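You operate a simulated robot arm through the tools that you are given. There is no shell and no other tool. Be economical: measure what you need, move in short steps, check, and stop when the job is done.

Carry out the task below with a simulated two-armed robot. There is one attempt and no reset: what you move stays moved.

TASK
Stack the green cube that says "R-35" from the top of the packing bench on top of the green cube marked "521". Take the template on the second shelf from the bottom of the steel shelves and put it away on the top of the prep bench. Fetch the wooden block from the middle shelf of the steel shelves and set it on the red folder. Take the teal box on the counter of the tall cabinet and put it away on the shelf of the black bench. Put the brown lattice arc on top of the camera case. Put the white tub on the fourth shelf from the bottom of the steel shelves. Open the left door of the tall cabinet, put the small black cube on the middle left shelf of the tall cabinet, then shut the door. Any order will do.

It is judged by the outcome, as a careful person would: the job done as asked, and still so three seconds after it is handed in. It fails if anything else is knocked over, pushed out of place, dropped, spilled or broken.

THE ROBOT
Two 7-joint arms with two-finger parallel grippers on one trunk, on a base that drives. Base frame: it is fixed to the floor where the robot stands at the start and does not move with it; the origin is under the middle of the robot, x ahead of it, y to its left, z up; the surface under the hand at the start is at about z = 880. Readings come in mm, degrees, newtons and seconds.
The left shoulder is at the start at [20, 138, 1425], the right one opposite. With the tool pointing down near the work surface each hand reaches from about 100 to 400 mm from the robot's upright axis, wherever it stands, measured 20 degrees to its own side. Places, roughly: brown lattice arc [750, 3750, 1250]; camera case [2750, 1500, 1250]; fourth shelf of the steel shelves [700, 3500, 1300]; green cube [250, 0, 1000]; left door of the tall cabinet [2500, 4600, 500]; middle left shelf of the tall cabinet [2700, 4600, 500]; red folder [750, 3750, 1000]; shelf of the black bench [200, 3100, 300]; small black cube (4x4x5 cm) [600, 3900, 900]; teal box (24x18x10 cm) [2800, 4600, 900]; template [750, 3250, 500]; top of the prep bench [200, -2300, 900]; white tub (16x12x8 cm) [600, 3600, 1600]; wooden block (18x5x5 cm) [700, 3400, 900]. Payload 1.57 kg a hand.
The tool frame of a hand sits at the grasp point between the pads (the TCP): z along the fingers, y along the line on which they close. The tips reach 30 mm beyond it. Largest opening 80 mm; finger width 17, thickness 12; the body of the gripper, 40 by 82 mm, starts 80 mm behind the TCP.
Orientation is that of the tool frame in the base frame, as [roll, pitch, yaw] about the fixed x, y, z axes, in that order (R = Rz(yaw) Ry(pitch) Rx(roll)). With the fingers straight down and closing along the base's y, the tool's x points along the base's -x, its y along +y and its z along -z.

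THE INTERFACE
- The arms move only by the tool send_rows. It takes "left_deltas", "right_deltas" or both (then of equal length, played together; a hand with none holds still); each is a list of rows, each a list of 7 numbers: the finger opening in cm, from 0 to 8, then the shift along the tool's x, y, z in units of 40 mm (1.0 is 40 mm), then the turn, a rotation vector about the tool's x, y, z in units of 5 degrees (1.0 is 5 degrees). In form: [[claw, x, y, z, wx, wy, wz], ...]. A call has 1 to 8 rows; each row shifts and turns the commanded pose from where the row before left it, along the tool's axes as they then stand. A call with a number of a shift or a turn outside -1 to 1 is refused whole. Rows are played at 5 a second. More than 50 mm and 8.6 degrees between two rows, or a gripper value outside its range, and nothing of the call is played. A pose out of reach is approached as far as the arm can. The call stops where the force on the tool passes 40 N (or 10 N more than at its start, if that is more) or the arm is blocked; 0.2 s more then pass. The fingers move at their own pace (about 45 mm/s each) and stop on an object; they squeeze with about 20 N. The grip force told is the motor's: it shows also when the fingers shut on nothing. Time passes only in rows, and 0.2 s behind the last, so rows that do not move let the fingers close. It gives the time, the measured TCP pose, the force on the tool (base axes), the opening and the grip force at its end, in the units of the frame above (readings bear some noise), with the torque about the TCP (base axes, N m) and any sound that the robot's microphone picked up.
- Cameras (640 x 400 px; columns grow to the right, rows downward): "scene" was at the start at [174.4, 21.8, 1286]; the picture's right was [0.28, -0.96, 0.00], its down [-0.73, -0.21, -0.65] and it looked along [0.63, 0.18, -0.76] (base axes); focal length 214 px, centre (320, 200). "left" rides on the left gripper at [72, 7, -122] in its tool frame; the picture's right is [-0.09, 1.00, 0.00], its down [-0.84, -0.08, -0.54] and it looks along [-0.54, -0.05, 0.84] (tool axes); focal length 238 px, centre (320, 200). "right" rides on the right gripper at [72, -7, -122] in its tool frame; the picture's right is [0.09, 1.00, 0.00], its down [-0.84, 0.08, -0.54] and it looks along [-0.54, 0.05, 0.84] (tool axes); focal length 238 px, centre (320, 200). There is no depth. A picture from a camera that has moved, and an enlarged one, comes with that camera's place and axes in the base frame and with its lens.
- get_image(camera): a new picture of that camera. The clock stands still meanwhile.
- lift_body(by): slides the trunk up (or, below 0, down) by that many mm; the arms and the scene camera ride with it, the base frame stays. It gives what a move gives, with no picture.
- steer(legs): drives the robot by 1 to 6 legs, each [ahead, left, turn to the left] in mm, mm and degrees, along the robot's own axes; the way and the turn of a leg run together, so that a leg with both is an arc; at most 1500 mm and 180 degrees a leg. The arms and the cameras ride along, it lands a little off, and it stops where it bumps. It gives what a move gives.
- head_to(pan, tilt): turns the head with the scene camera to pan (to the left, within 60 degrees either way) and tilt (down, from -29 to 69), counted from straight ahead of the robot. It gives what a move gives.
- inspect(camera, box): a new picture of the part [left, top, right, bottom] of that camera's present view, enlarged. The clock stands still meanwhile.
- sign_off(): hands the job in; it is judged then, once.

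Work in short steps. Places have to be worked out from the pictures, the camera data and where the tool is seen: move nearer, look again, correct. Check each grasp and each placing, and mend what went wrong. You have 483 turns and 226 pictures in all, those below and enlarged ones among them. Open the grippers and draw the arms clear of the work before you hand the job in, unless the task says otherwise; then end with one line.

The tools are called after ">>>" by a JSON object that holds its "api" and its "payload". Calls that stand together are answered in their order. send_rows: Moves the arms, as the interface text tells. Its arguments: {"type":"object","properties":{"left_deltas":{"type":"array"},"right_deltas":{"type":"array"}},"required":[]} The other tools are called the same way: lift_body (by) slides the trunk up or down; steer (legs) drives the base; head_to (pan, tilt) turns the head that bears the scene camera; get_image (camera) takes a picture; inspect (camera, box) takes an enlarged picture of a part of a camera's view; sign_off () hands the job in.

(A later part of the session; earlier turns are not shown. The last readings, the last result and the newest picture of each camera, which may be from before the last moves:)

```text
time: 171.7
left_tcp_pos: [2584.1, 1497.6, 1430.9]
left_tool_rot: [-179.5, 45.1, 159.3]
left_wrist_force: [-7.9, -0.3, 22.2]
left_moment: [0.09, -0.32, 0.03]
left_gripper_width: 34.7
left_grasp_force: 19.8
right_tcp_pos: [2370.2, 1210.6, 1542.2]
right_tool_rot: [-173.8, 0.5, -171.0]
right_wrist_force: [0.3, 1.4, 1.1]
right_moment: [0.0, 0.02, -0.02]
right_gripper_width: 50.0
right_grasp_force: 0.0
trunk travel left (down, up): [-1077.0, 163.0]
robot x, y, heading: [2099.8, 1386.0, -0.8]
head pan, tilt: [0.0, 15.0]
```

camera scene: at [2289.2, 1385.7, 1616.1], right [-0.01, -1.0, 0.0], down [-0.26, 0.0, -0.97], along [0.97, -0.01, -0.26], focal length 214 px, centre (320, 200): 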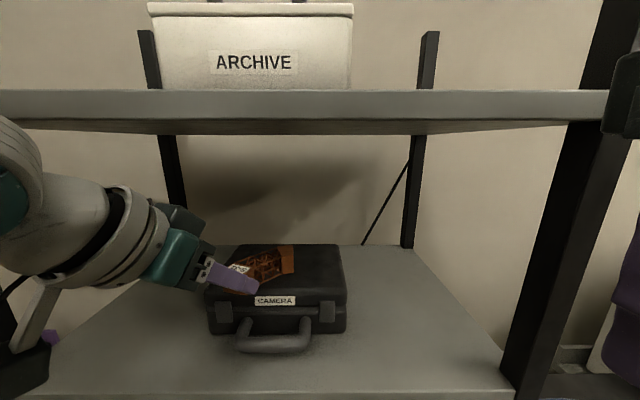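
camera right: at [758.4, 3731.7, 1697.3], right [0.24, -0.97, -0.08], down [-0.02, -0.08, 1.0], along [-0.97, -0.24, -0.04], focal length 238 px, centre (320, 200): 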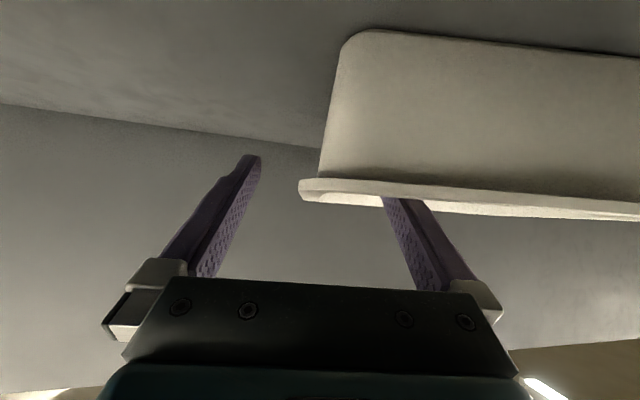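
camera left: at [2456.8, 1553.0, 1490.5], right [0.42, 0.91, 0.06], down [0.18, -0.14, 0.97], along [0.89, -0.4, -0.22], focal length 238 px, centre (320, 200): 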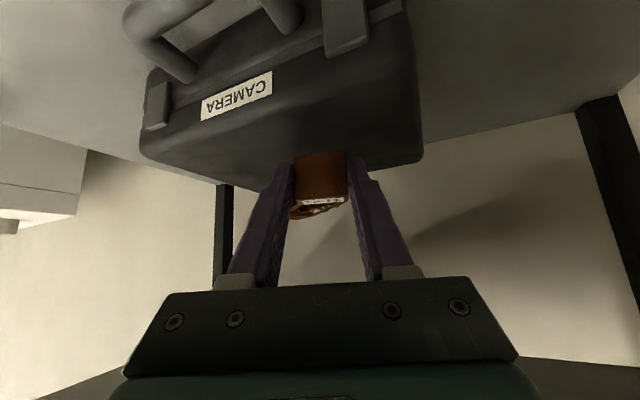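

Contact (22 N). I release, opening only partly, and withdraw back along the fingers.

>>> {"api": "send_rows", "payload": {"left_deltas": [[2, -0.04, 0, -0.04, 0, 0, 0], [5, 0, 0, 0, 0, 0, 0], [6, 0, 0, 0, 0, 0, 0], [6, 0, 0, 0, 0, 0, 0], [6, 0, 0, -0.5, 0, 0, 0], [6, 0, 0, -1, 0, 0, 0]]}}

>>> {"api": "inspect", "payload": {"camera": "scene", "box": [170, 190, 370, 340]}}

```text
time: 173.1
left_tcp_pos: [2542.7, 1513.3, 1474.0]
left_tool_rot: [-179.5, 44.5, 159.5]
left_wrist_force: [0.0, -0.4, 0.0]
left_moment: [0.01, 0.02, 0.0]
left_gripper_width: 59.9
left_grasp_force: 0.1
right_tcp_pos: [2370.1, 1209.8, 1542.9]
right_tool_rot: [-173.8, 0.4, -171.1]
right_wrist_force: [0.5, 1.4, 0.1]
right_moment: [-0.03, 0.0, -0.01]
right_gripper_width: 50.2
right_grasp_force: 0.0
trunk travel left (down, up): [-1077.0, 163.0]
robot x, y, heading: [2098.5, 1388.1, -0.3]
head pan, tilt: [0.0, 15.0]
```

```text
2.67 times, centred on (270, 265) of scene
camera zoom: at [2289.3, 1385.8, 1616.0], right [-0.01, -1.0, 0.0], down [-0.26, 0.0, -0.97], along [0.97, -0.01, -0.26], focal length 572 px, centre (453, 27)
```

zoom: 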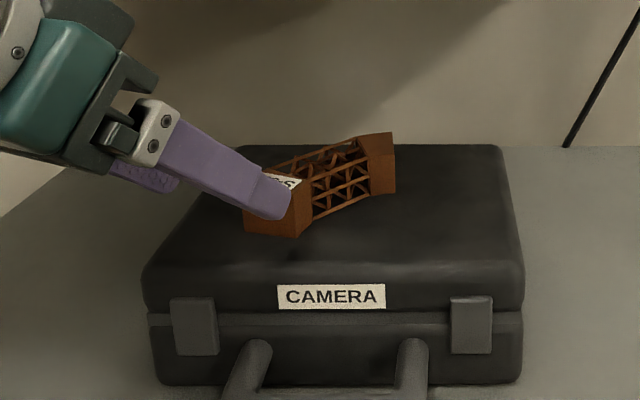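

The arc rests on the case. I back off and drive back to the steel shelves.

>>> {"api": "steer", "payload": {"legs": [[-550, 0, 0], [0, 1450, 0], [0, 650, 0], [0, 0, -165]]}}

>>> {"api": "lift_body", "payload": {"by": -200}}

>>> {"api": "head_to", "payload": {"pan": 0, "tilt": 40}}

>>> {"api": "get_image", "payload": {"camera": "scene"}}

```text
time: 193.0
left_tcp_pos: [1166.4, 3250.3, 1474.7]
left_tool_rot: [-179.4, 44.6, -5.1]
left_wrist_force: [0.8, -0.1, 0.0]
left_moment: [-0.01, -0.01, -0.01]
left_gripper_width: 60.0
left_grasp_force: 0.0
right_tcp_pos: [1252.1, 3589.0, 1543.5]
right_tool_rot: [-173.9, 0.4, 24.3]
right_wrist_force: [-0.2, -0.1, 0.7]
right_moment: [-0.04, 0.0, -0.01]
right_gripper_width: 50.0
right_grasp_force: 0.0
trunk travel left (down, up): [-1077.0, 163.0]
robot x, y, heading: [1563.6, 3491.6, -164.7]
head pan, tilt: [0.0, 15.0]
```

```text
time: 195.2
left_tcp_pos: [1165.2, 3250.5, 1274.1]
left_tool_rot: [-179.4, 44.6, -5.1]
left_wrist_force: [-0.4, -0.7, 0.1]
left_moment: [-0.01, 0.01, 0.0]
left_gripper_width: 60.0
left_grasp_force: 0.1
right_tcp_pos: [1253.0, 3588.8, 1343.1]
right_tool_rot: [-173.7, 0.5, 24.2]
right_wrist_force: [0.6, 0.3, -0.5]
right_moment: [-0.04, 0.01, 0.0]
right_gripper_width: 50.0
right_grasp_force: 0.0
trunk travel left (down, up): [-877.0, 363.0]
robot x, y, heading: [1565.3, 3492.0, -164.9]
head pan, tilt: [0.0, 15.0]
```

```text
time: 196.0
left_tcp_pos: [1165.9, 3250.9, 1273.7]
left_tool_rot: [-179.4, 44.6, -5.1]
left_wrist_force: [-0.3, 0.0, 0.3]
left_moment: [-0.04, 0.01, -0.01]
left_gripper_width: 59.8
left_grasp_force: 0.1
right_tcp_pos: [1252.4, 3589.1, 1343.1]
right_tool_rot: [-173.8, 0.5, 24.2]
right_wrist_force: [0.5, 0.5, -0.4]
right_moment: [0.0, -0.02, -0.04]
right_gripper_width: 50.4
right_grasp_force: 0.1
trunk travel left (down, up): [-877.0, 363.0]
robot x, y, heading: [1560.3, 3492.2, -164.7]
head pan, tilt: [0.0, 40.0]
```

```text
138 pictures are left
camera scene: at [1384.3, 3444.1, 1376.6], right [-0.26, 0.97, 0.0], down [0.62, 0.17, -0.77], along [-0.74, -0.2, -0.64], focal length 214 px, centre (320, 200)
```

scene: 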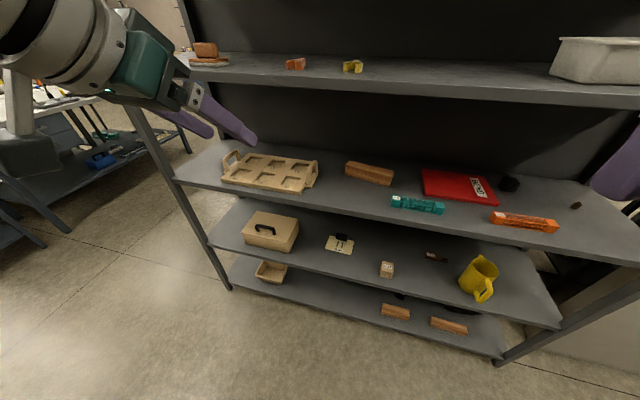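

I retract the left hand and pitch the right one to 45° with yaw toward the block's axis.

>>> {"api": "send_rows", "payload": {"left_deltas": [[6, 0.47, 0.3, -0.47, 0, 1, 0], [6, 0.51, 0.3, -0.43, 0, 1, 0], [6, 0.55, 0.3, -0.38, 0, 1, 0], [6, 0.58, 0.3, -0.33, 0, 1, 0], [6, 0.61, 0.3, -0.28, 0, 1, 0], [6, 0.63, 0.3, -0.23, 0, 1, 0], [6, 0.65, 0.3, -0.17, 0, 1, 0], [6, 0.66, 0.3, -0.12, 0, 1, 0]], "right_deltas": [[7, -0.5, 0, 0, -0.62, -1, 0], [7, -0.5, 0, 0.04, -0.62, -1, 0], [7, -0.49, 0, 0.09, 0, -1, 0], [7, -0.48, 0, 0.13, 0, -1, 0], [7, -0.47, 0, 0.17, 0, -1, 0], [7, -0.45, 0, 0.21, 0, -1, 0], [7, -0.43, 0, 0.25, 0, -1, 0], [7, -0.41, 0, 0.29, 0, -1, 0]]}}

>>> {"api": "send_rows", "payload": {"right_deltas": [[7, 0, 0, 0, 0, -0.9, 0], [7, 0, 0, 0, -0.707, 0, -0.707], [7, 0, 0, 0, -0.707, 0, -0.707], [7, 0, 0, 0, -0.707, 0, -0.707], [7, 0, 0, 0, -0.707, 0, -0.707], [7, 0, 0, 0, -0.707, 0, -0.707], [7, 0, 0, 0, -0.707, 0, -0.707], [7, 0, 0, 0, -0.707, 0, -0.707]]}}

>>> {"api": "send_rows", "payload": {"right_deltas": [[7, 0, 0, 0, -0.707, 0, -0.707], [7, 0, 0, 0, -0.707, 0, -0.707]]}}

```text
time: 197.8
left_tcp_pos: [1370.0, 3135.1, 1274.9]
left_tool_rot: [-179.7, 4.6, -5.4]
left_wrist_force: [-0.4, 0.1, -0.1]
left_moment: [0.01, 0.04, 0.0]
left_gripper_width: 60.4
left_grasp_force: 0.1
right_tcp_pos: [1108.8, 3521.9, 1344.6]
right_tool_rot: [-180.0, 40.6, 24.9]
right_wrist_force: [-0.4, -0.2, 0.5]
right_moment: [-0.01, -0.05, -0.03]
right_gripper_width: 69.8
right_grasp_force: 0.1
trunk travel left (down, up): [-877.0, 363.0]
robot x, y, heading: [1563.4, 3491.9, -164.8]
head pan, tilt: [0.0, 40.0]
```

```text
time: 199.6
left_tcp_pos: [1370.5, 3135.0, 1275.8]
left_tool_rot: [-179.6, 4.6, -5.5]
left_wrist_force: [-0.8, 0.4, -0.8]
left_moment: [-0.02, -0.02, 0.0]
left_gripper_width: 60.0
left_grasp_force: 0.2
right_tcp_pos: [1108.3, 3522.4, 1344.3]
right_tool_rot: [179.9, 44.9, 59.9]
right_wrist_force: [-0.4, 0.5, 0.1]
right_moment: [-0.01, 0.01, -0.04]
right_gripper_width: 69.8
right_grasp_force: 0.0
trunk travel left (down, up): [-877.0, 363.0]
robot x, y, heading: [1564.7, 3492.6, -165.0]
head pan, tilt: [0.0, 40.0]
```

```text
time: 200.2
left_tcp_pos: [1369.9, 3135.7, 1274.7]
left_tool_rot: [-179.6, 4.5, -5.5]
left_wrist_force: [0.4, 0.6, -0.2]
left_moment: [0.01, 0.02, 0.01]
left_gripper_width: 60.1
left_grasp_force: 0.1
right_tcp_pos: [1107.7, 3521.4, 1344.3]
right_tool_rot: [179.9, 44.9, 69.9]
right_wrist_force: [0.5, -0.1, 0.0]
right_moment: [-0.02, 0.01, -0.03]
right_gripper_width: 69.9
right_grasp_force: 0.1
trunk travel left (down, up): [-877.0, 363.0]
robot x, y, heading: [1559.2, 3491.6, -165.0]
head pan, tilt: [0.0, 40.0]
```

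Both hands are set. I lower the trunk so the right TCP is at z≈968 and advance in two steps.

>>> {"api": "lift_body", "payload": {"by": -376}}

>>> {"api": "steer", "payload": {"legs": [[200, -38, 0]]}}

>>> {"api": "head_to", "payload": {"pan": 0, "tilt": 20}}

>>> {"api": "get_image", "payload": {"camera": "scene"}}

>>> {"api": "get_image", "payload": {"camera": "right"}}

```text
time: 203.9
left_tcp_pos: [1369.3, 3134.1, 899.1]
left_tool_rot: [-179.6, 4.6, -5.5]
left_wrist_force: [-0.1, -0.1, -0.4]
left_moment: [0.0, 0.0, -0.02]
left_gripper_width: 60.2
left_grasp_force: 0.1
right_tcp_pos: [1107.4, 3523.2, 966.4]
right_tool_rot: [179.9, 44.8, 69.7]
right_wrist_force: [0.6, 0.3, 0.9]
right_moment: [0.03, -0.01, 0.02]
right_gripper_width: 70.0
right_grasp_force: 0.1
trunk travel left (down, up): [-501.0, 739.0]
robot x, y, heading: [1563.8, 3491.9, -164.9]
head pan, tilt: [0.0, 40.0]
```

```text
time: 205.5
left_tcp_pos: [1168.0, 3118.6, 899.1]
left_tool_rot: [-179.5, 4.7, -5.3]
left_wrist_force: [0.2, -0.1, -0.3]
left_moment: [-0.01, 0.0, 0.0]
left_gripper_width: 60.2
left_grasp_force: 0.1
right_tcp_pos: [905.8, 3505.7, 968.1]
right_tool_rot: [179.9, 44.9, 69.7]
right_wrist_force: [0.1, 0.2, -0.1]
right_moment: [-0.02, -0.01, 0.02]
right_gripper_width: 69.9
right_grasp_force: 0.0
trunk travel left (down, up): [-501.0, 739.0]
robot x, y, heading: [1360.9, 3473.3, -165.0]
head pan, tilt: [0.0, 40.0]
```

```text
time: 206.3
left_tcp_pos: [1167.3, 3119.6, 899.0]
left_tool_rot: [-179.5, 4.5, -5.5]
left_wrist_force: [-0.1, -0.2, 0.1]
left_moment: [0.01, -0.01, 0.02]
left_gripper_width: 59.9
left_grasp_force: 0.1
right_tcp_pos: [905.2, 3505.9, 967.1]
right_tool_rot: [179.9, 44.9, 69.8]
right_wrist_force: [-0.3, 0.5, 0.2]
right_moment: [0.01, 0.05, 0.0]
right_gripper_width: 70.0
right_grasp_force: 0.0
trunk travel left (down, up): [-501.0, 739.0]
robot x, y, heading: [1361.7, 3473.6, -165.0]
head pan, tilt: [0.0, 20.0]
```

```text
137 pictures are left
camera scene: at [1174.1, 3426.4, 1031.8], right [-0.26, 0.97, 0.0], down [0.33, 0.09, -0.94], along [-0.91, -0.24, -0.34], focal length 214 px, centre (320, 200)
```

scene: 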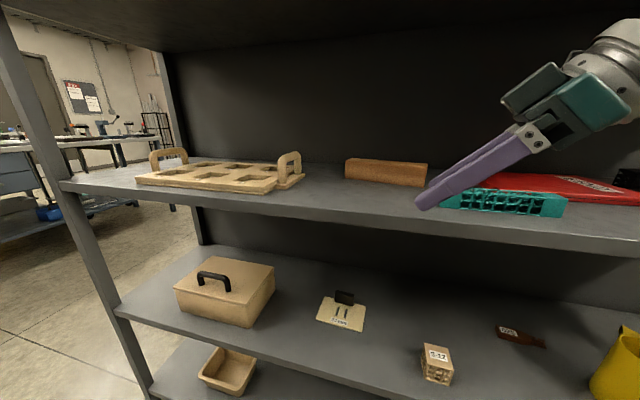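

```text
136 pictures are left
camera right: at [946.2, 3636.4, 1004.2], right [0.96, -0.28, -0.06], down [0.0, -0.22, 0.97], along [-0.29, -0.93, -0.21], focal length 238 px, centre (320, 200)
```

right: 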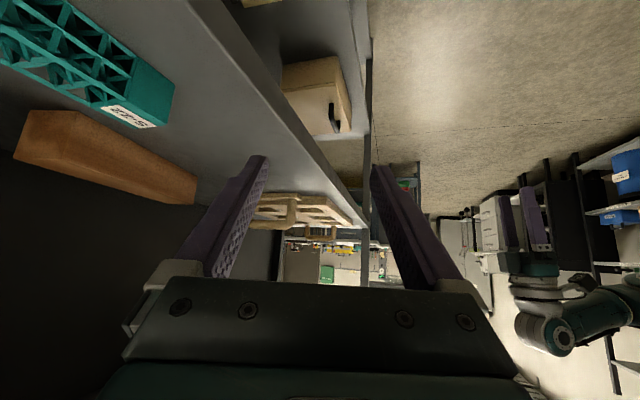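

I zoom on the block in both views.

>>> {"api": "inspect", "payload": {"camera": "scene", "box": [320, 130, 480, 230]}}

>>> {"api": "inspect", "payload": {"camera": "right", "box": [0, 80, 220, 220]}}

```text
4.00 times, centred on (400, 180) of scene
camera zoom: at [1174.1, 3426.4, 1031.8], right [-0.26, 0.97, 0.0], down [0.33, 0.09, -0.94], along [-0.91, -0.24, -0.34], focal length 858 px, centre (0, 280)
```

zoom: 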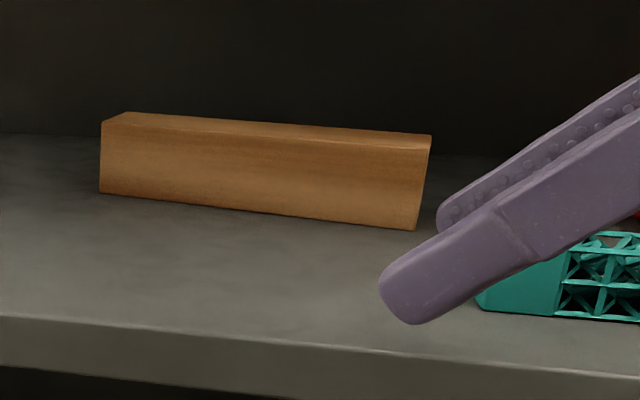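

```text
2.86 times, centred on (110, 150) of right
camera zoom: at [946.2, 3636.4, 1004.2], right [0.96, -0.28, -0.06], down [0.0, -0.22, 0.97], along [-0.29, -0.93, -0.21], focal length 681 px, centre (920, 343)
```

zoom: 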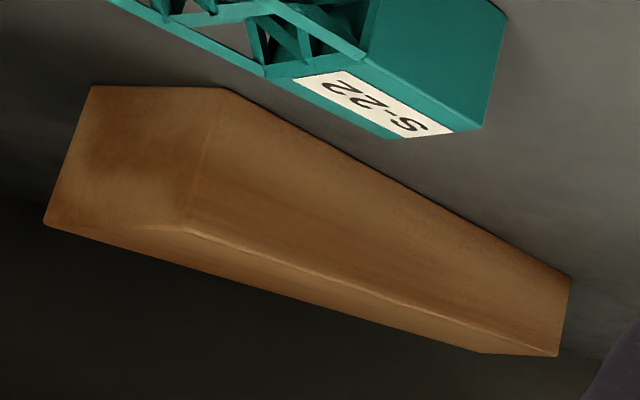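

Block: shelf z≈902, axis (.22,.975), centre (644,3447). I adjust yaw, raise slightly, and advance.

>>> {"api": "lift_body", "payload": {"by": 18}}

>>> {"api": "send_rows", "payload": {"right_deltas": [[7.5, 0, 0, 0, -0.53, 0, -0.53], [7.5, 0, 0, 0, -0.53, 0, -0.53]]}}

>>> {"api": "steer", "payload": {"legs": [[200, -13, 0]]}}

>>> {"api": "get_image", "payload": {"camera": "scene"}}

>>> {"api": "get_image", "payload": {"camera": "right"}}

```text
time: 207.0
left_tcp_pos: [1167.6, 3119.7, 916.0]
left_tool_rot: [-179.6, 4.6, -5.4]
left_wrist_force: [-0.3, 0.7, 0.1]
left_moment: [-0.01, 0.01, 0.0]
left_gripper_width: 60.1
left_grasp_force: 0.1
right_tcp_pos: [905.5, 3505.6, 985.6]
right_tool_rot: [179.9, 45.0, 69.8]
right_wrist_force: [-0.9, -0.3, 0.0]
right_moment: [0.01, 0.01, -0.02]
right_gripper_width: 69.9
right_grasp_force: 0.1
trunk travel left (down, up): [-519.0, 721.0]
robot x, y, heading: [1360.8, 3472.8, -164.9]
head pan, tilt: [0.0, 20.0]
```

```text
time: 207.6
left_tcp_pos: [1168.4, 3119.0, 918.2]
left_tool_rot: [-179.6, 4.6, -5.4]
left_wrist_force: [0.1, -0.4, 0.5]
left_moment: [-0.03, -0.01, -0.03]
left_gripper_width: 60.2
left_grasp_force: 0.2
right_tcp_pos: [905.6, 3506.2, 987.8]
right_tool_rot: [179.9, 44.8, 77.3]
right_wrist_force: [-0.6, -0.8, 0.0]
right_moment: [-0.02, 0.03, -0.02]
right_gripper_width: 75.3
right_grasp_force: 0.1
trunk travel left (down, up): [-519.0, 721.0]
robot x, y, heading: [1362.3, 3477.2, -164.8]
head pan, tilt: [0.0, 20.0]
```

```text
time: 209.2
left_tcp_pos: [1005.2, 3084.5, 913.3]
left_tool_rot: [-179.4, 3.8, -6.4]
left_wrist_force: [-0.3, -0.3, -0.2]
left_moment: [-0.03, -0.03, 0.02]
left_gripper_width: 60.0
left_grasp_force: 0.0
right_tcp_pos: [748.3, 3475.8, 977.9]
right_tool_rot: [178.8, 44.6, 75.4]
right_wrist_force: [-0.6, 0.8, -0.3]
right_moment: [0.01, -0.02, 0.02]
right_gripper_width: 74.9
right_grasp_force: 0.2
trunk travel left (down, up): [-519.0, 721.0]
robot x, y, heading: [1185.4, 3439.8, -165.9]
head pan, tilt: [0.0, 20.0]
stopped in leg 1: the robot was blocked; the commanded pose is now the measured one
```

```text
133 pictures are left
camera scene: at [1013.8, 3391.8, 1046.4], right [-0.24, 0.97, 0.0], down [0.35, 0.09, -0.93], along [-0.91, -0.23, -0.36], focal length 214 px, centre (320, 200)
```

scene: 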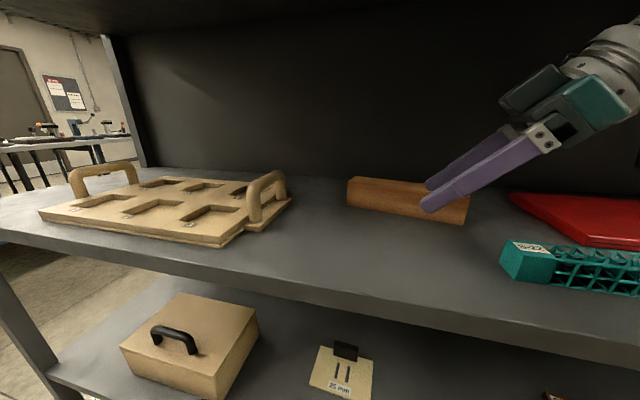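

```text
132 pictures are left
camera right: at [772.5, 3610.1, 1015.2], right [0.98, -0.17, -0.05], down [0.01, -0.22, 0.97], along [-0.18, -0.96, -0.22], focal length 238 px, centre (320, 200)
```

right: 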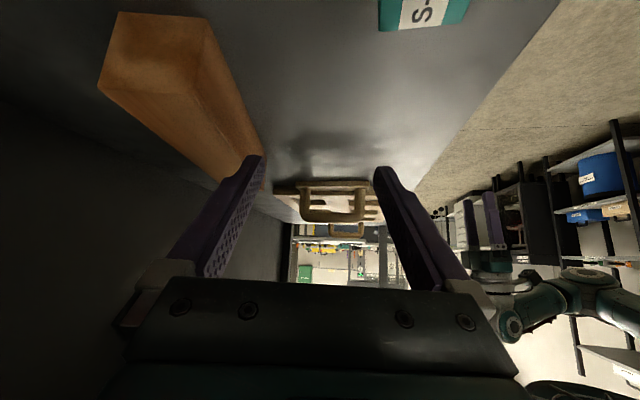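

The robot was blocked; I look toward the right arm to see what touches.

>>> {"api": "head_to", "payload": {"pan": -50, "tilt": -10}}

>>> {"api": "get_image", "payload": {"camera": "scene"}}

```text
time: 210.3
left_tcp_pos: [1008.8, 3086.6, 913.4]
left_tool_rot: [-179.2, 3.5, -6.2]
left_wrist_force: [0.5, -0.5, -0.4]
left_moment: [0.0, 0.02, 0.01]
left_gripper_width: 60.0
left_grasp_force: 0.1
right_tcp_pos: [749.4, 3475.7, 977.9]
right_tool_rot: [178.2, 44.3, 75.4]
right_wrist_force: [-0.9, -0.4, -0.3]
right_moment: [0.03, 0.03, -0.02]
right_gripper_width: 75.2
right_grasp_force: 0.1
trunk travel left (down, up): [-519.0, 721.0]
robot x, y, heading: [1185.6, 3436.6, -165.6]
head pan, tilt: [-50.0, -10.0]
```

```text
131 pictures are left
camera scene: at [1036.4, 3464.6, 1094.9], right [0.58, 0.81, 0.01], down [-0.12, 0.1, -0.99], along [-0.8, 0.57, 0.16], focal length 214 px, centre (320, 200)
```

scene: 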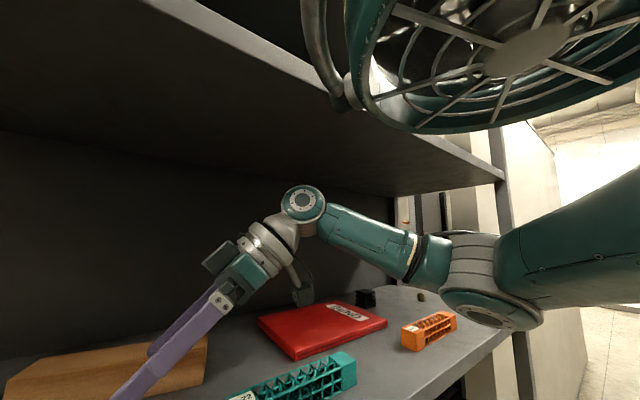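

The robot's head met the fourth shelf's edge. I back off 25 mm and extend the arm instead.

>>> {"api": "steer", "payload": {"legs": [[-25, 0, 0]]}}

>>> {"api": "send_rows", "payload": {"right_deltas": [[7.5, -0.21, 0, -0.21, 0.1, 0, -0.27], [7.5, -0.28, -0.725, 0.28, 0, 0, 0], [7.5, -0.28, -0.725, 0.28, 0, 0, 0]]}}

>>> {"api": "get_image", "payload": {"camera": "right"}}

```text
time: 211.2
left_tcp_pos: [1011.5, 3088.9, 917.0]
left_tool_rot: [-179.7, 4.6, -6.1]
left_wrist_force: [-1.1, -0.5, -0.4]
left_moment: [-0.01, 0.03, 0.02]
left_gripper_width: 59.8
left_grasp_force: 0.1
right_tcp_pos: [753.4, 3480.2, 985.8]
right_tool_rot: [179.8, 44.8, 76.6]
right_wrist_force: [-0.5, 0.6, 0.8]
right_moment: [0.01, 0.03, 0.01]
right_gripper_width: 74.9
right_grasp_force: 0.1
trunk travel left (down, up): [-519.0, 721.0]
robot x, y, heading: [1210.6, 3442.5, -165.8]
head pan, tilt: [-50.0, -10.0]
```

```text
time: 212.0
left_tcp_pos: [1010.5, 3089.4, 917.2]
left_tool_rot: [-179.6, 4.6, -6.1]
left_wrist_force: [-0.7, -0.8, 0.9]
left_moment: [0.01, 0.03, -0.02]
left_gripper_width: 60.1
left_grasp_force: 0.1
right_tcp_pos: [688.9, 3460.0, 997.9]
right_tool_rot: [-178.1, 44.8, 78.6]
right_wrist_force: [0.1, 0.4, -0.5]
right_moment: [-0.04, 0.0, 0.02]
right_gripper_width: 75.1
right_grasp_force: 0.1
trunk travel left (down, up): [-519.0, 721.0]
robot x, y, heading: [1208.4, 3445.3, -165.8]
head pan, tilt: [-50.0, -10.0]
```

```text
130 pictures are left
camera right: at [713.3, 3594.6, 1035.8], right [0.98, -0.15, -0.09], down [0.05, -0.23, 0.97], along [-0.17, -0.96, -0.22], focal length 238 px, centre (320, 200)
```

right: 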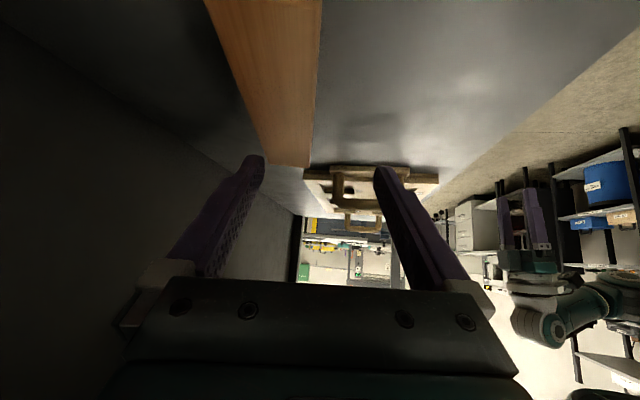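

Continue the last 44 mm sideways and fix the small roll; then check.

>>> {"api": "send_rows", "payload": {"right_deltas": [[7.5, -0.115, -0.5, 0.255, -0.2, 0, 0], [7.5, -0.115, -0.5, 0.255, -0.2, 0, 0]]}}

>>> {"api": "get_image", "payload": {"camera": "right"}}

>>> {"api": "head_to", "payload": {"pan": 0, "tilt": 15}}

>>> {"api": "get_image", "payload": {"camera": "scene"}}

```text
time: 212.6
left_tcp_pos: [1011.5, 3088.8, 917.2]
left_tool_rot: [-179.6, 4.6, -6.2]
left_wrist_force: [-0.8, 0.4, 0.7]
left_moment: [-0.01, 0.01, -0.01]
left_gripper_width: 60.1
left_grasp_force: 0.1
right_tcp_pos: [650.8, 3450.2, 991.3]
right_tool_rot: [-180.0, 45.1, 78.6]
right_wrist_force: [0.5, -1.1, -0.4]
right_moment: [-0.02, -0.01, 0.0]
right_gripper_width: 75.1
right_grasp_force: 0.0
right hand out of reach, approached as far as the arm can: row 2
trunk travel left (down, up): [-519.0, 721.0]
robot x, y, heading: [1205.5, 3444.5, -165.7]
head pan, tilt: [-50.0, -10.0]
```

```text
129 pictures are left
camera right: at [670.2, 3584.8, 1028.1], right [0.99, -0.13, -0.06], down [0.03, -0.22, 0.97], along [-0.14, -0.97, -0.21], focal length 238 px, centre (320, 200)
```

right: 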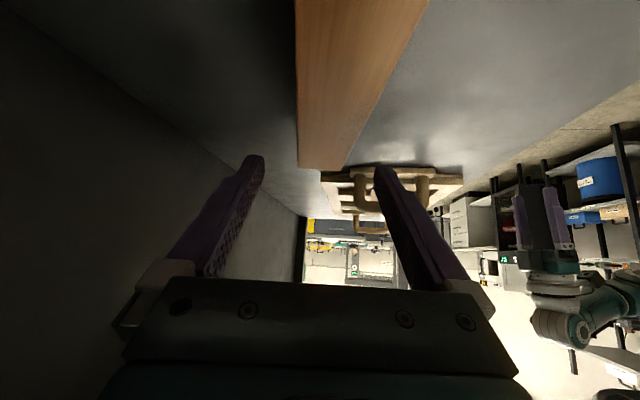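

```text
time: 213.7
left_tcp_pos: [1011.4, 3089.5, 916.6]
left_tool_rot: [-179.6, 4.6, -6.1]
left_wrist_force: [-0.4, -0.2, -0.6]
left_moment: [-0.01, -0.01, -0.02]
left_gripper_width: 59.9
left_grasp_force: 0.1
right_tcp_pos: [651.5, 3450.4, 992.2]
right_tool_rot: [179.8, 44.9, 78.4]
right_wrist_force: [0.8, -0.8, 0.4]
right_moment: [-0.03, 0.01, -0.01]
right_gripper_width: 75.0
right_grasp_force: 0.0
trunk travel left (down, up): [-519.0, 721.0]
robot x, y, heading: [1204.0, 3445.5, -165.6]
head pan, tilt: [0.0, 15.0]
```

```text
128 pictures are left
camera scene: at [1020.7, 3396.3, 1058.1], right [-0.25, 0.97, 0.0], down [0.25, 0.06, -0.97], along [-0.94, -0.24, -0.26], focal length 214 px, centre (320, 200)
```

scene: 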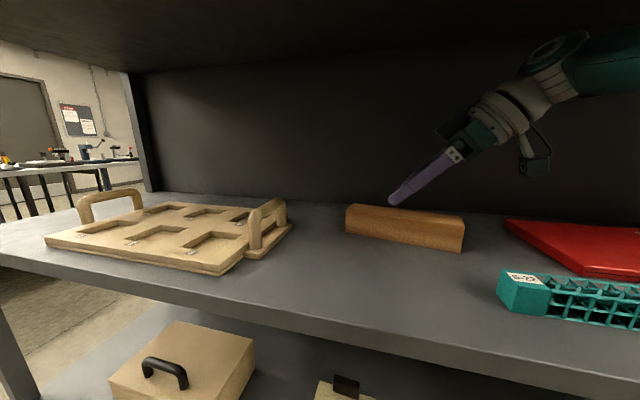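

Aligned with the block (centreline passes x≈655 here). I lower via the trunk by 53 mm.

>>> {"api": "lift_body", "payload": {"by": -53}}

>>> {"api": "get_image", "payload": {"camera": "right"}}

>>> {"api": "inspect", "payload": {"camera": "scene", "box": [300, 60, 540, 230]}}

```text
time: 214.7
left_tcp_pos: [1011.6, 3088.0, 864.0]
left_tool_rot: [-179.7, 4.7, -6.2]
left_wrist_force: [-0.2, -1.0, -0.4]
left_moment: [0.01, 0.02, 0.05]
left_gripper_width: 60.1
left_grasp_force: 0.1
right_tcp_pos: [649.8, 3450.2, 938.5]
right_tool_rot: [179.8, 44.9, 78.4]
right_wrist_force: [-0.4, -0.1, 0.4]
right_moment: [0.0, -0.01, -0.03]
right_gripper_width: 75.1
right_grasp_force: 0.1
trunk travel left (down, up): [-466.0, 774.0]
robot x, y, heading: [1208.2, 3443.2, -165.5]
head pan, tilt: [0.0, 15.0]
```

```text
127 pictures are left
camera right: at [670.4, 3585.3, 974.7], right [0.99, -0.13, -0.06], down [0.03, -0.22, 0.97], along [-0.14, -0.97, -0.21], focal length 238 px, centre (320, 200)
```

right: 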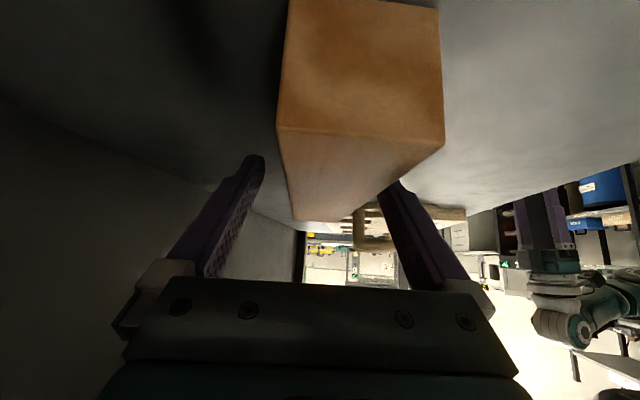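

```text
2.35 times, centred on (420, 145) of scene
camera zoom: at [1020.7, 3396.2, 1005.1], right [-0.25, 0.97, 0.0], down [0.25, 0.06, -0.97], along [-0.94, -0.24, -0.26], focal length 505 px, centre (85, 329)
```

zoom: 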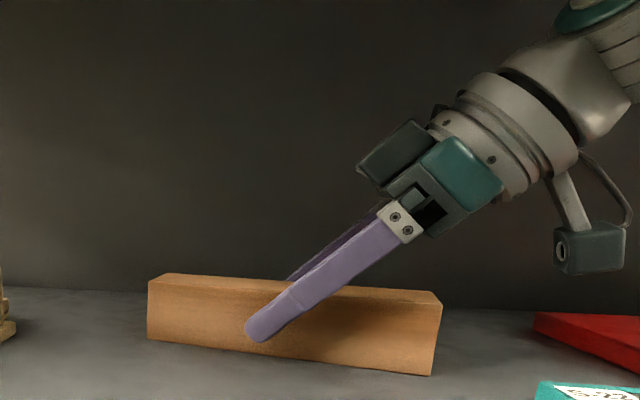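

The fingers straddle the block's middle. I close.

>>> {"api": "send_rows", "payload": {"right_deltas": [[5.5, 0, 0, 0, 0, 0, 0], [4, 0, 0, 0, 0, 0, 0], [3, 0, 0, 0, 0, 0, 0], [3, 0, 0, 0, 0, 0, 0]]}}

>>> {"api": "lift_body", "payload": {"by": 40}}

>>> {"api": "get_image", "payload": {"camera": "scene"}}

```text
time: 215.7
left_tcp_pos: [1010.7, 3088.9, 863.7]
left_tool_rot: [-179.6, 4.6, -6.1]
left_wrist_force: [-0.2, -0.1, 1.0]
left_moment: [-0.04, 0.03, 0.0]
left_gripper_width: 60.1
left_grasp_force: 0.1
right_tcp_pos: [650.2, 3449.1, 938.2]
right_tool_rot: [179.9, 45.0, 78.4]
right_wrist_force: [0.5, -0.5, -0.7]
right_moment: [-0.02, 0.01, 0.02]
right_gripper_width: 44.7
right_grasp_force: 20.0
trunk travel left (down, up): [-466.0, 774.0]
robot x, y, heading: [1207.6, 3442.5, -165.6]
head pan, tilt: [0.0, 15.0]
```

```text
time: 216.5
left_tcp_pos: [1011.9, 3090.3, 903.8]
left_tool_rot: [-179.5, 4.6, -6.1]
left_wrist_force: [-0.1, -0.1, -0.2]
left_moment: [0.01, 0.01, -0.01]
left_gripper_width: 60.0
left_grasp_force: 0.0
right_tcp_pos: [649.5, 3451.5, 978.0]
right_tool_rot: [179.8, 44.8, 78.3]
right_wrist_force: [-0.4, 0.1, -1.6]
right_moment: [0.01, 0.03, 0.03]
right_gripper_width: 44.7
right_grasp_force: 20.5
trunk travel left (down, up): [-506.0, 734.0]
robot x, y, heading: [1209.8, 3443.8, -165.6]
head pan, tilt: [0.0, 15.0]
```

```text
125 pictures are left
camera scene: at [1021.0, 3396.3, 1045.0], right [-0.25, 0.97, 0.0], down [0.25, 0.06, -0.97], along [-0.94, -0.24, -0.26], focal length 214 px, centre (320, 200)
```

scene: 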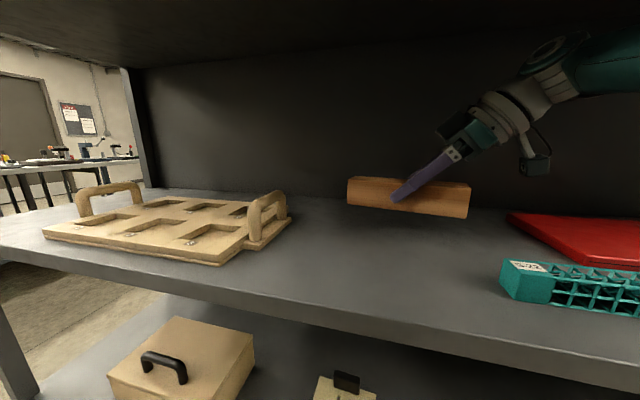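

Lifted. I raise 25 mm more and move sideways +310 mm in y to above the folder.

>>> {"api": "lift_body", "payload": {"by": 22}}

>>> {"api": "steer", "payload": {"legs": [[-77, -300, 0]]}}

>>> {"api": "head_to", "payload": {"pan": -15, "tilt": 20}}

>>> {"api": "get_image", "payload": {"camera": "scene"}}

>>> {"api": "get_image", "payload": {"camera": "right"}}

```text
time: 217.2
left_tcp_pos: [1011.9, 3088.8, 926.3]
left_tool_rot: [-179.6, 4.7, -6.0]
left_wrist_force: [-0.6, 0.9, 0.6]
left_moment: [-0.01, 0.0, 0.02]
left_gripper_width: 60.2
left_grasp_force: 0.0
right_tcp_pos: [651.1, 3450.1, 1000.3]
right_tool_rot: [179.8, 44.8, 78.4]
right_wrist_force: [0.2, -0.4, -1.1]
right_moment: [0.03, 0.03, 0.01]
right_gripper_width: 44.9
right_grasp_force: 20.1
trunk travel left (down, up): [-528.0, 712.0]
robot x, y, heading: [1210.7, 3447.1, -165.6]
head pan, tilt: [0.0, 15.0]
```

```text
time: 219.3
left_tcp_pos: [1011.6, 3399.3, 925.9]
left_tool_rot: [-179.6, 4.6, -6.1]
left_wrist_force: [-0.7, -0.1, 0.1]
left_moment: [0.01, 0.02, -0.01]
left_gripper_width: 59.9
left_grasp_force: 0.1
right_tcp_pos: [650.6, 3760.0, 999.9]
right_tool_rot: [179.8, 45.0, 78.4]
right_wrist_force: [0.3, 0.2, -1.6]
right_moment: [-0.01, 0.01, 0.01]
right_gripper_width: 45.0
right_grasp_force: 20.2
trunk travel left (down, up): [-528.0, 712.0]
robot x, y, heading: [1208.6, 3755.5, -165.5]
head pan, tilt: [0.0, 15.0]
```

```text
time: 220.1
left_tcp_pos: [1011.0, 3398.3, 925.8]
left_tool_rot: [-179.6, 4.6, -6.1]
left_wrist_force: [-0.4, 0.9, 0.0]
left_moment: [0.04, 0.0, 0.0]
left_gripper_width: 60.0
left_grasp_force: 0.1
right_tcp_pos: [649.3, 3761.5, 999.5]
right_tool_rot: [179.8, 44.9, 78.5]
right_wrist_force: [0.2, -0.3, -2.2]
right_moment: [0.02, -0.05, 0.01]
right_gripper_width: 44.7
right_grasp_force: 20.2
trunk travel left (down, up): [-528.0, 712.0]
robot x, y, heading: [1205.6, 3756.7, -165.9]
head pan, tilt: [-15.0, 20.0]
```

```text
124 pictures are left
camera scene: at [1017.8, 3729.8, 1058.9], right [0.01, 1.0, 0.0], down [0.34, 0.0, -0.94], along [-0.94, 0.01, -0.34], focal length 214 px, centre (320, 200)
```

scene: 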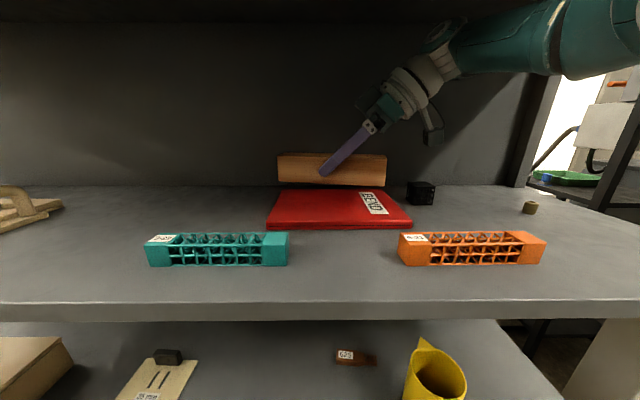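

```text
123 pictures are left
camera right: at [670.2, 3894.8, 1036.4], right [0.99, -0.13, -0.06], down [0.03, -0.22, 0.97], along [-0.14, -0.97, -0.21], focal length 238 px, centre (320, 200)
```

right: 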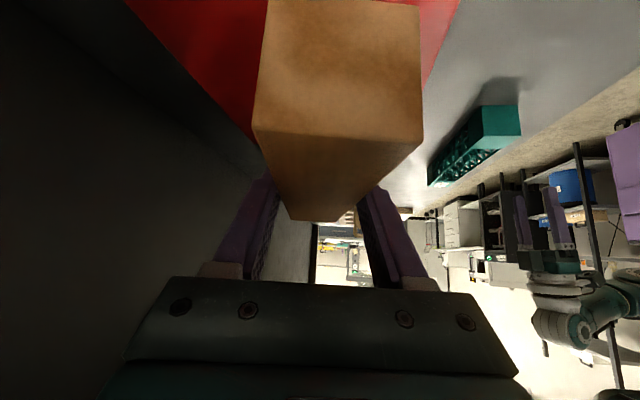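

The block is above the folder's middle. I lower by the trunk, then feel for contact.

>>> {"api": "lift_body", "payload": {"by": -40}}

>>> {"api": "inspect", "payload": {"camera": "scene", "box": [220, 90, 460, 260]}}

```text
time: 220.9
left_tcp_pos: [1010.6, 3398.9, 885.6]
left_tool_rot: [-179.6, 4.7, -6.0]
left_wrist_force: [-0.3, 0.0, -0.3]
left_moment: [-0.03, 0.0, 0.03]
left_gripper_width: 59.9
left_grasp_force: 0.1
right_tcp_pos: [648.6, 3760.2, 960.5]
right_tool_rot: [179.8, 44.9, 78.3]
right_wrist_force: [-0.9, 0.3, -1.6]
right_moment: [-0.01, -0.01, -0.01]
right_gripper_width: 44.7
right_grasp_force: 19.9
trunk travel left (down, up): [-488.0, 752.0]
robot x, y, heading: [1206.1, 3753.7, -165.5]
head pan, tilt: [-15.0, 20.0]
```

```text
2.35 times, centred on (340, 175) of scene
camera zoom: at [1017.7, 3729.8, 1018.9], right [0.01, 1.0, 0.0], down [0.34, 0.0, -0.94], along [-0.94, 0.01, -0.34], focal length 505 px, centre (273, 259)
```

zoom: 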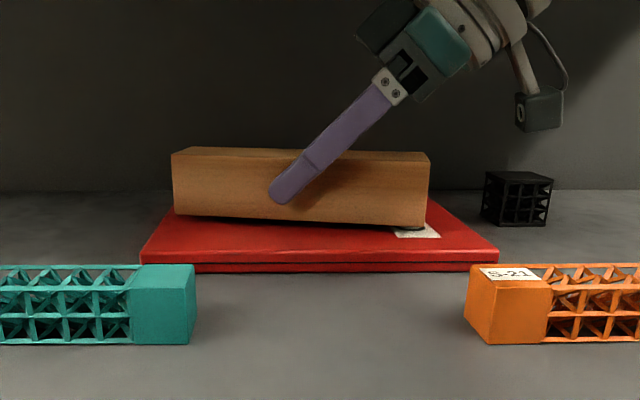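

Close; I lower with 4 mm and 2 mm steps watching the force.

>>> {"api": "lift_body", "payload": {"by": -5}}

>>> {"api": "lift_body", "payload": {"by": -3}}

>>> {"api": "inspect", "payload": {"camera": "scene", "box": [220, 90, 460, 260]}}

```text
time: 221.4
left_tcp_pos: [1010.6, 3399.0, 880.6]
left_tool_rot: [-179.6, 4.6, -6.1]
left_wrist_force: [-0.6, -0.2, 0.6]
left_moment: [-0.03, 0.03, 0.0]
left_gripper_width: 59.9
left_grasp_force: 0.0
right_tcp_pos: [649.4, 3760.0, 954.7]
right_tool_rot: [179.8, 45.0, 78.4]
right_wrist_force: [0.6, -0.3, -1.6]
right_moment: [-0.02, 0.01, -0.04]
right_gripper_width: 44.8
right_grasp_force: 20.2
trunk travel left (down, up): [-483.0, 757.0]
robot x, y, heading: [1207.0, 3756.7, -165.9]
head pan, tilt: [-15.0, 20.0]
```

```text
time: 221.9
left_tcp_pos: [1009.9, 3399.8, 878.5]
left_tool_rot: [-179.5, 4.7, -6.0]
left_wrist_force: [-0.2, -0.1, 0.1]
left_moment: [-0.03, -0.03, 0.01]
left_gripper_width: 60.0
left_grasp_force: 0.1
right_tcp_pos: [649.7, 3758.9, 954.0]
right_tool_rot: [179.8, 45.1, 78.5]
right_wrist_force: [4.0, 1.3, 10.2]
right_moment: [0.21, -0.12, -0.05]
right_gripper_width: 44.5
right_grasp_force: 20.2
trunk travel left (down, up): [-480.0, 760.0]
robot x, y, heading: [1207.9, 3754.1, -165.3]
head pan, tilt: [-15.0, 20.0]
```

```text
2.35 times, centred on (340, 175) of scene
camera zoom: at [1017.5, 3730.2, 1011.1], right [0.01, 1.0, 0.0], down [0.34, 0.0, -0.94], along [-0.94, 0.01, -0.34], focal length 505 px, centre (273, 259)
```

zoom: 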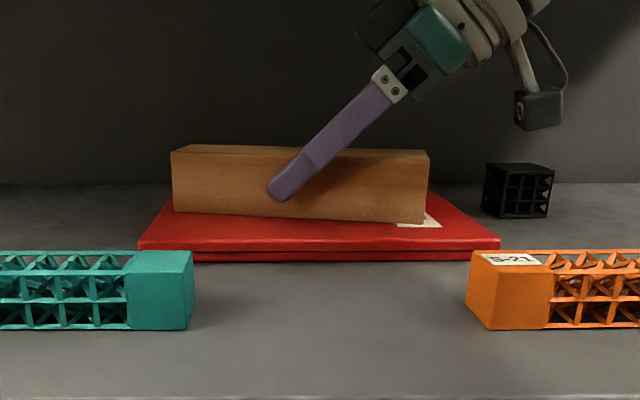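

Contact. I open and lift away.

>>> {"api": "send_rows", "payload": {"right_deltas": [[4.6, 0, 0, 0, 0, 0, 0], [6, 0, 0, 0, 0, 0, 0], [7.5, 0, 0, 0, 0, 0, 0], [7.5, 0, 0, 0, 0, 0, 0]]}}

>>> {"api": "lift_body", "payload": {"by": 52}}

>>> {"api": "get_image", "payload": {"camera": "scene"}}

```text
time: 222.9
left_tcp_pos: [1010.6, 3397.1, 878.6]
left_tool_rot: [-179.6, 4.7, -6.1]
left_wrist_force: [0.2, -0.4, 0.6]
left_moment: [0.02, -0.01, 0.0]
left_gripper_width: 59.9
left_grasp_force: 0.1
right_tcp_pos: [649.9, 3759.2, 952.5]
right_tool_rot: [179.8, 45.0, 78.4]
right_wrist_force: [-0.5, -0.5, 0.1]
right_moment: [0.01, 0.0, 0.01]
right_gripper_width: 74.9
right_grasp_force: 0.2
trunk travel left (down, up): [-480.0, 760.0]
robot x, y, heading: [1208.5, 3754.3, -165.6]
head pan, tilt: [-15.0, 20.0]
```

```text
time: 223.9
left_tcp_pos: [1012.9, 3400.0, 929.6]
left_tool_rot: [-179.6, 4.6, -6.1]
left_wrist_force: [0.4, -0.1, 0.2]
left_moment: [0.01, -0.02, 0.01]
left_gripper_width: 60.1
left_grasp_force: 0.1
right_tcp_pos: [650.1, 3759.5, 1003.4]
right_tool_rot: [179.8, 44.8, 78.4]
right_wrist_force: [0.3, -0.4, -0.4]
right_moment: [-0.03, -0.02, 0.0]
right_gripper_width: 75.0
right_grasp_force: 0.0
trunk travel left (down, up): [-532.0, 708.0]
robot x, y, heading: [1206.5, 3748.5, -165.6]
head pan, tilt: [-15.0, 20.0]
```

```text
120 pictures are left
camera scene: at [1017.7, 3729.9, 1062.9], right [0.01, 1.0, 0.0], down [0.34, 0.0, -0.94], along [-0.94, 0.01, -0.34], focal length 214 px, centre (320, 200)
```

scene: 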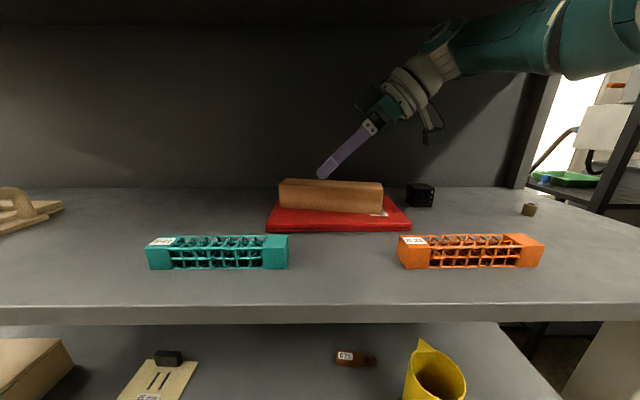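

Block is on the folder. I back out, straighten the heading and yaw the right hand to point straight at the shelf for the black cube.

>>> {"api": "lift_body", "payload": {"by": 10}}

>>> {"api": "steer", "payload": {"legs": [[-330, 0, 0], [0, 0, -14.4]]}}

>>> {"api": "send_rows", "payload": {"right_deltas": [[7, 0, 0, 0, 0.75, 0, 0.75], [7, 0, 0, 0, 0.75, 0, 0.75], [7, 0, 0, 0, 0.75, 0, 0.75], [7, 0, 0, 0, 0.75, 0, 0.75], [7, 0, 0, 0, 0.75, 0, 0.75], [7, 0, 0, 0, 0.75, 0, 0.75], [7, 0, 0, 0, 0.75, 0, 0.75], [7, 0, 0, 0, 0.75, 0, 0.75]]}}

>>> {"api": "send_rows", "payload": {"right_deltas": [[7, 0, 0, 0, 0.75, 0, 0.75], [7, 0, 0, 0, 0.75, 0, 0.75], [7, 0, 0, 0, 0.75, 0, 0.75], [7, 0, 0, 0, 0.75, 0, 0.75]]}}

>>> {"api": "get_image", "payload": {"camera": "right"}}

>>> {"api": "get_image", "payload": {"camera": "scene"}}

```text
time: 224.4
left_tcp_pos: [1011.4, 3399.1, 939.9]
left_tool_rot: [-179.6, 4.6, -6.1]
left_wrist_force: [0.0, 0.3, -0.3]
left_moment: [0.0, 0.01, -0.02]
left_gripper_width: 60.0
left_grasp_force: 0.1
right_tcp_pos: [649.8, 3759.8, 1014.4]
right_tool_rot: [179.8, 44.9, 78.5]
right_wrist_force: [-0.2, -0.6, 0.0]
right_moment: [-0.05, -0.02, 0.01]
right_gripper_width: 74.9
right_grasp_force: 0.1
trunk travel left (down, up): [-542.0, 698.0]
robot x, y, heading: [1206.5, 3752.3, -165.7]
head pan, tilt: [-15.0, 20.0]
```

```text
time: 227.5
left_tcp_pos: [1243.9, 3540.1, 940.9]
left_tool_rot: [-179.6, 4.7, -20.4]
left_wrist_force: [0.4, 0.6, 0.7]
left_moment: [0.04, 0.0, 0.01]
left_gripper_width: 59.8
left_grasp_force: 0.1
right_tcp_pos: [985.3, 3980.3, 1013.3]
right_tool_rot: [179.9, 44.9, 64.0]
right_wrist_force: [-0.4, -0.7, -0.6]
right_moment: [0.01, 0.01, 0.01]
right_gripper_width: 75.0
right_grasp_force: 0.1
trunk travel left (down, up): [-542.0, 698.0]
robot x, y, heading: [1520.5, 3835.1, -180.0]
head pan, tilt: [-15.0, 20.0]
```

```text
time: 229.3
left_tcp_pos: [1245.1, 3540.1, 939.6]
left_tool_rot: [-179.6, 4.6, -20.6]
left_wrist_force: [0.4, 0.1, -0.4]
left_moment: [-0.01, 0.02, -0.01]
left_gripper_width: 60.2
left_grasp_force: 0.1
right_tcp_pos: [985.3, 3979.5, 1012.6]
right_tool_rot: [180.0, 45.0, 21.6]
right_wrist_force: [-0.1, 0.4, -0.4]
right_moment: [0.02, 0.0, -0.01]
right_gripper_width: 70.1
right_grasp_force: 0.1
trunk travel left (down, up): [-542.0, 698.0]
robot x, y, heading: [1524.9, 3834.9, -180.3]
head pan, tilt: [-15.0, 20.0]
```

```text
time: 230.3
left_tcp_pos: [1245.1, 3540.2, 939.9]
left_tool_rot: [-179.6, 4.7, -20.5]
left_wrist_force: [-0.8, -0.2, -0.6]
left_moment: [0.0, 0.0, -0.02]
left_gripper_width: 60.0
left_grasp_force: 0.1
right_tcp_pos: [984.6, 3978.8, 1013.9]
right_tool_rot: [179.9, 44.9, 0.4]
right_wrist_force: [-0.3, 0.4, -0.4]
right_moment: [0.01, -0.03, 0.0]
right_gripper_width: 70.1
right_grasp_force: 0.1
trunk travel left (down, up): [-542.0, 698.0]
robot x, y, heading: [1524.6, 3830.9, -180.0]
head pan, tilt: [-15.0, 20.0]
```

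```text
119 pictures are left
camera right: at [1121.9, 3986.8, 1050.4], right [0.07, -1.0, -0.07], down [-0.21, -0.08, 0.97], along [-0.97, -0.06, -0.22], focal length 238 px, centre (320, 200)
```

right: 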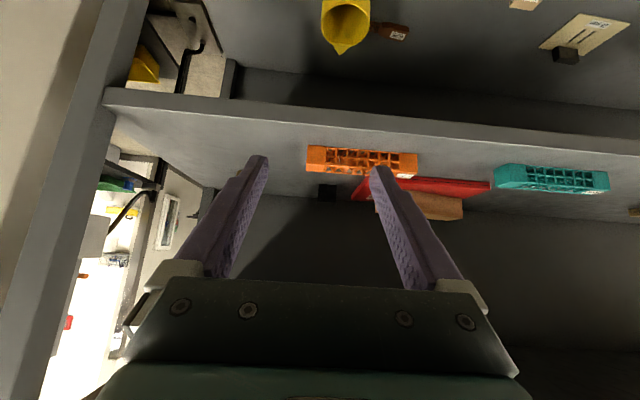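

```text
118 pictures are left
camera scene: at [1333.8, 3859.1, 1072.9], right [0.26, 0.97, 0.0], down [0.33, -0.09, -0.94], along [-0.91, 0.24, -0.34], focal length 214 px, centre (320, 200)
```

scene: 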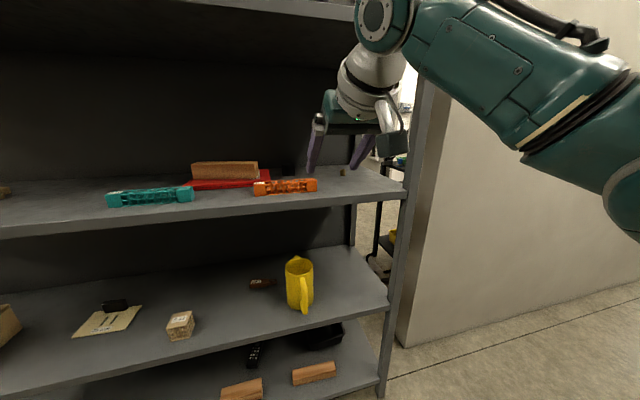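

The cube is around (620,3940). I advance 265 mm and 40 mm left and look closer.

>>> {"api": "steer", "payload": {"legs": [[245, 40, 0]]}}

>>> {"api": "get_image", "payload": {"camera": "right"}}

>>> {"api": "get_image", "payload": {"camera": "scene"}}

```text
time: 232.1
left_tcp_pos: [1000.7, 3498.4, 940.4]
left_tool_rot: [-179.5, 4.7, -20.2]
left_wrist_force: [0.8, -1.9, 0.0]
left_moment: [-0.01, -0.03, 0.02]
left_gripper_width: 59.8
left_grasp_force: 0.0
right_tcp_pos: [739.4, 3937.8, 1014.3]
right_tool_rot: [-180.0, 44.7, 0.7]
right_wrist_force: [-0.3, 0.4, -0.5]
right_moment: [0.02, 0.0, 0.02]
right_gripper_width: 70.0
right_grasp_force: 0.0
trunk travel left (down, up): [-542.0, 698.0]
robot x, y, heading: [1282.1, 3794.0, -179.8]
head pan, tilt: [-15.0, 20.0]
```

```text
117 pictures are left
camera right: at [876.4, 3945.7, 1050.6], right [0.08, -0.99, -0.07], down [-0.21, -0.08, 0.97], along [-0.97, -0.06, -0.22], focal length 238 px, centre (320, 200)
```

right: 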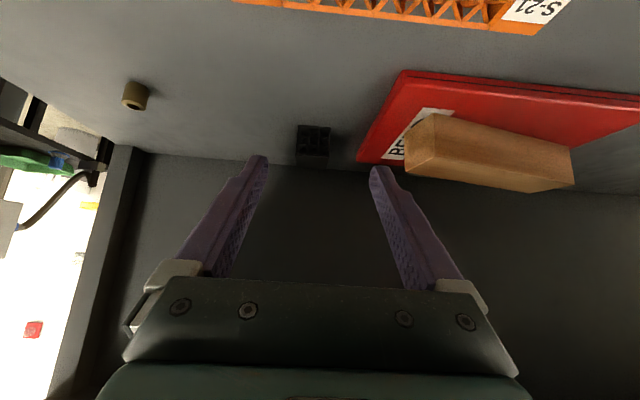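

```text
116 pictures are left
camera scene: at [1088.7, 3818.5, 1073.0], right [0.26, 0.97, 0.0], down [0.33, -0.09, -0.94], along [-0.91, 0.24, -0.34], focal length 214 px, centre (320, 200)
```

scene: 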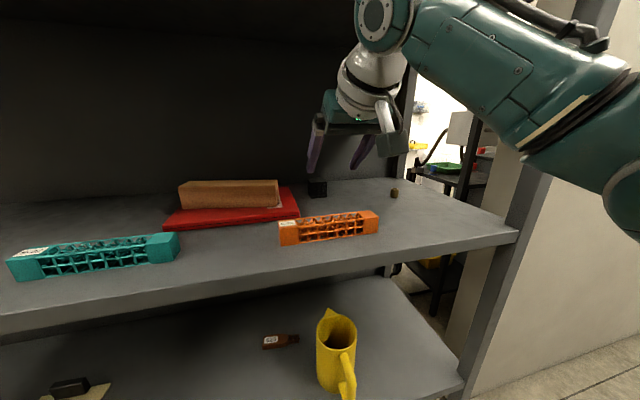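

>>> {"api": "inspect", "payload": {"camera": "right", "box": [270, 110, 370, 180]}}

```text
5.71 times, centred on (320, 145) of right
camera zoom: at [876.4, 3945.7, 1050.6], right [0.08, -0.99, -0.07], down [-0.21, -0.08, 0.97], along [-0.97, -0.06, -0.22], focal length 1362 px, centre (320, 514)
```

zoom: 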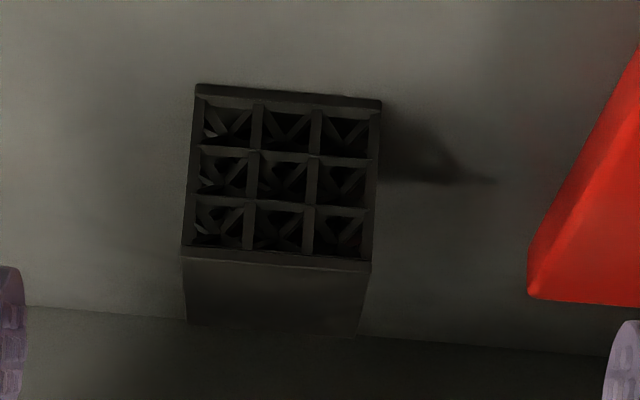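

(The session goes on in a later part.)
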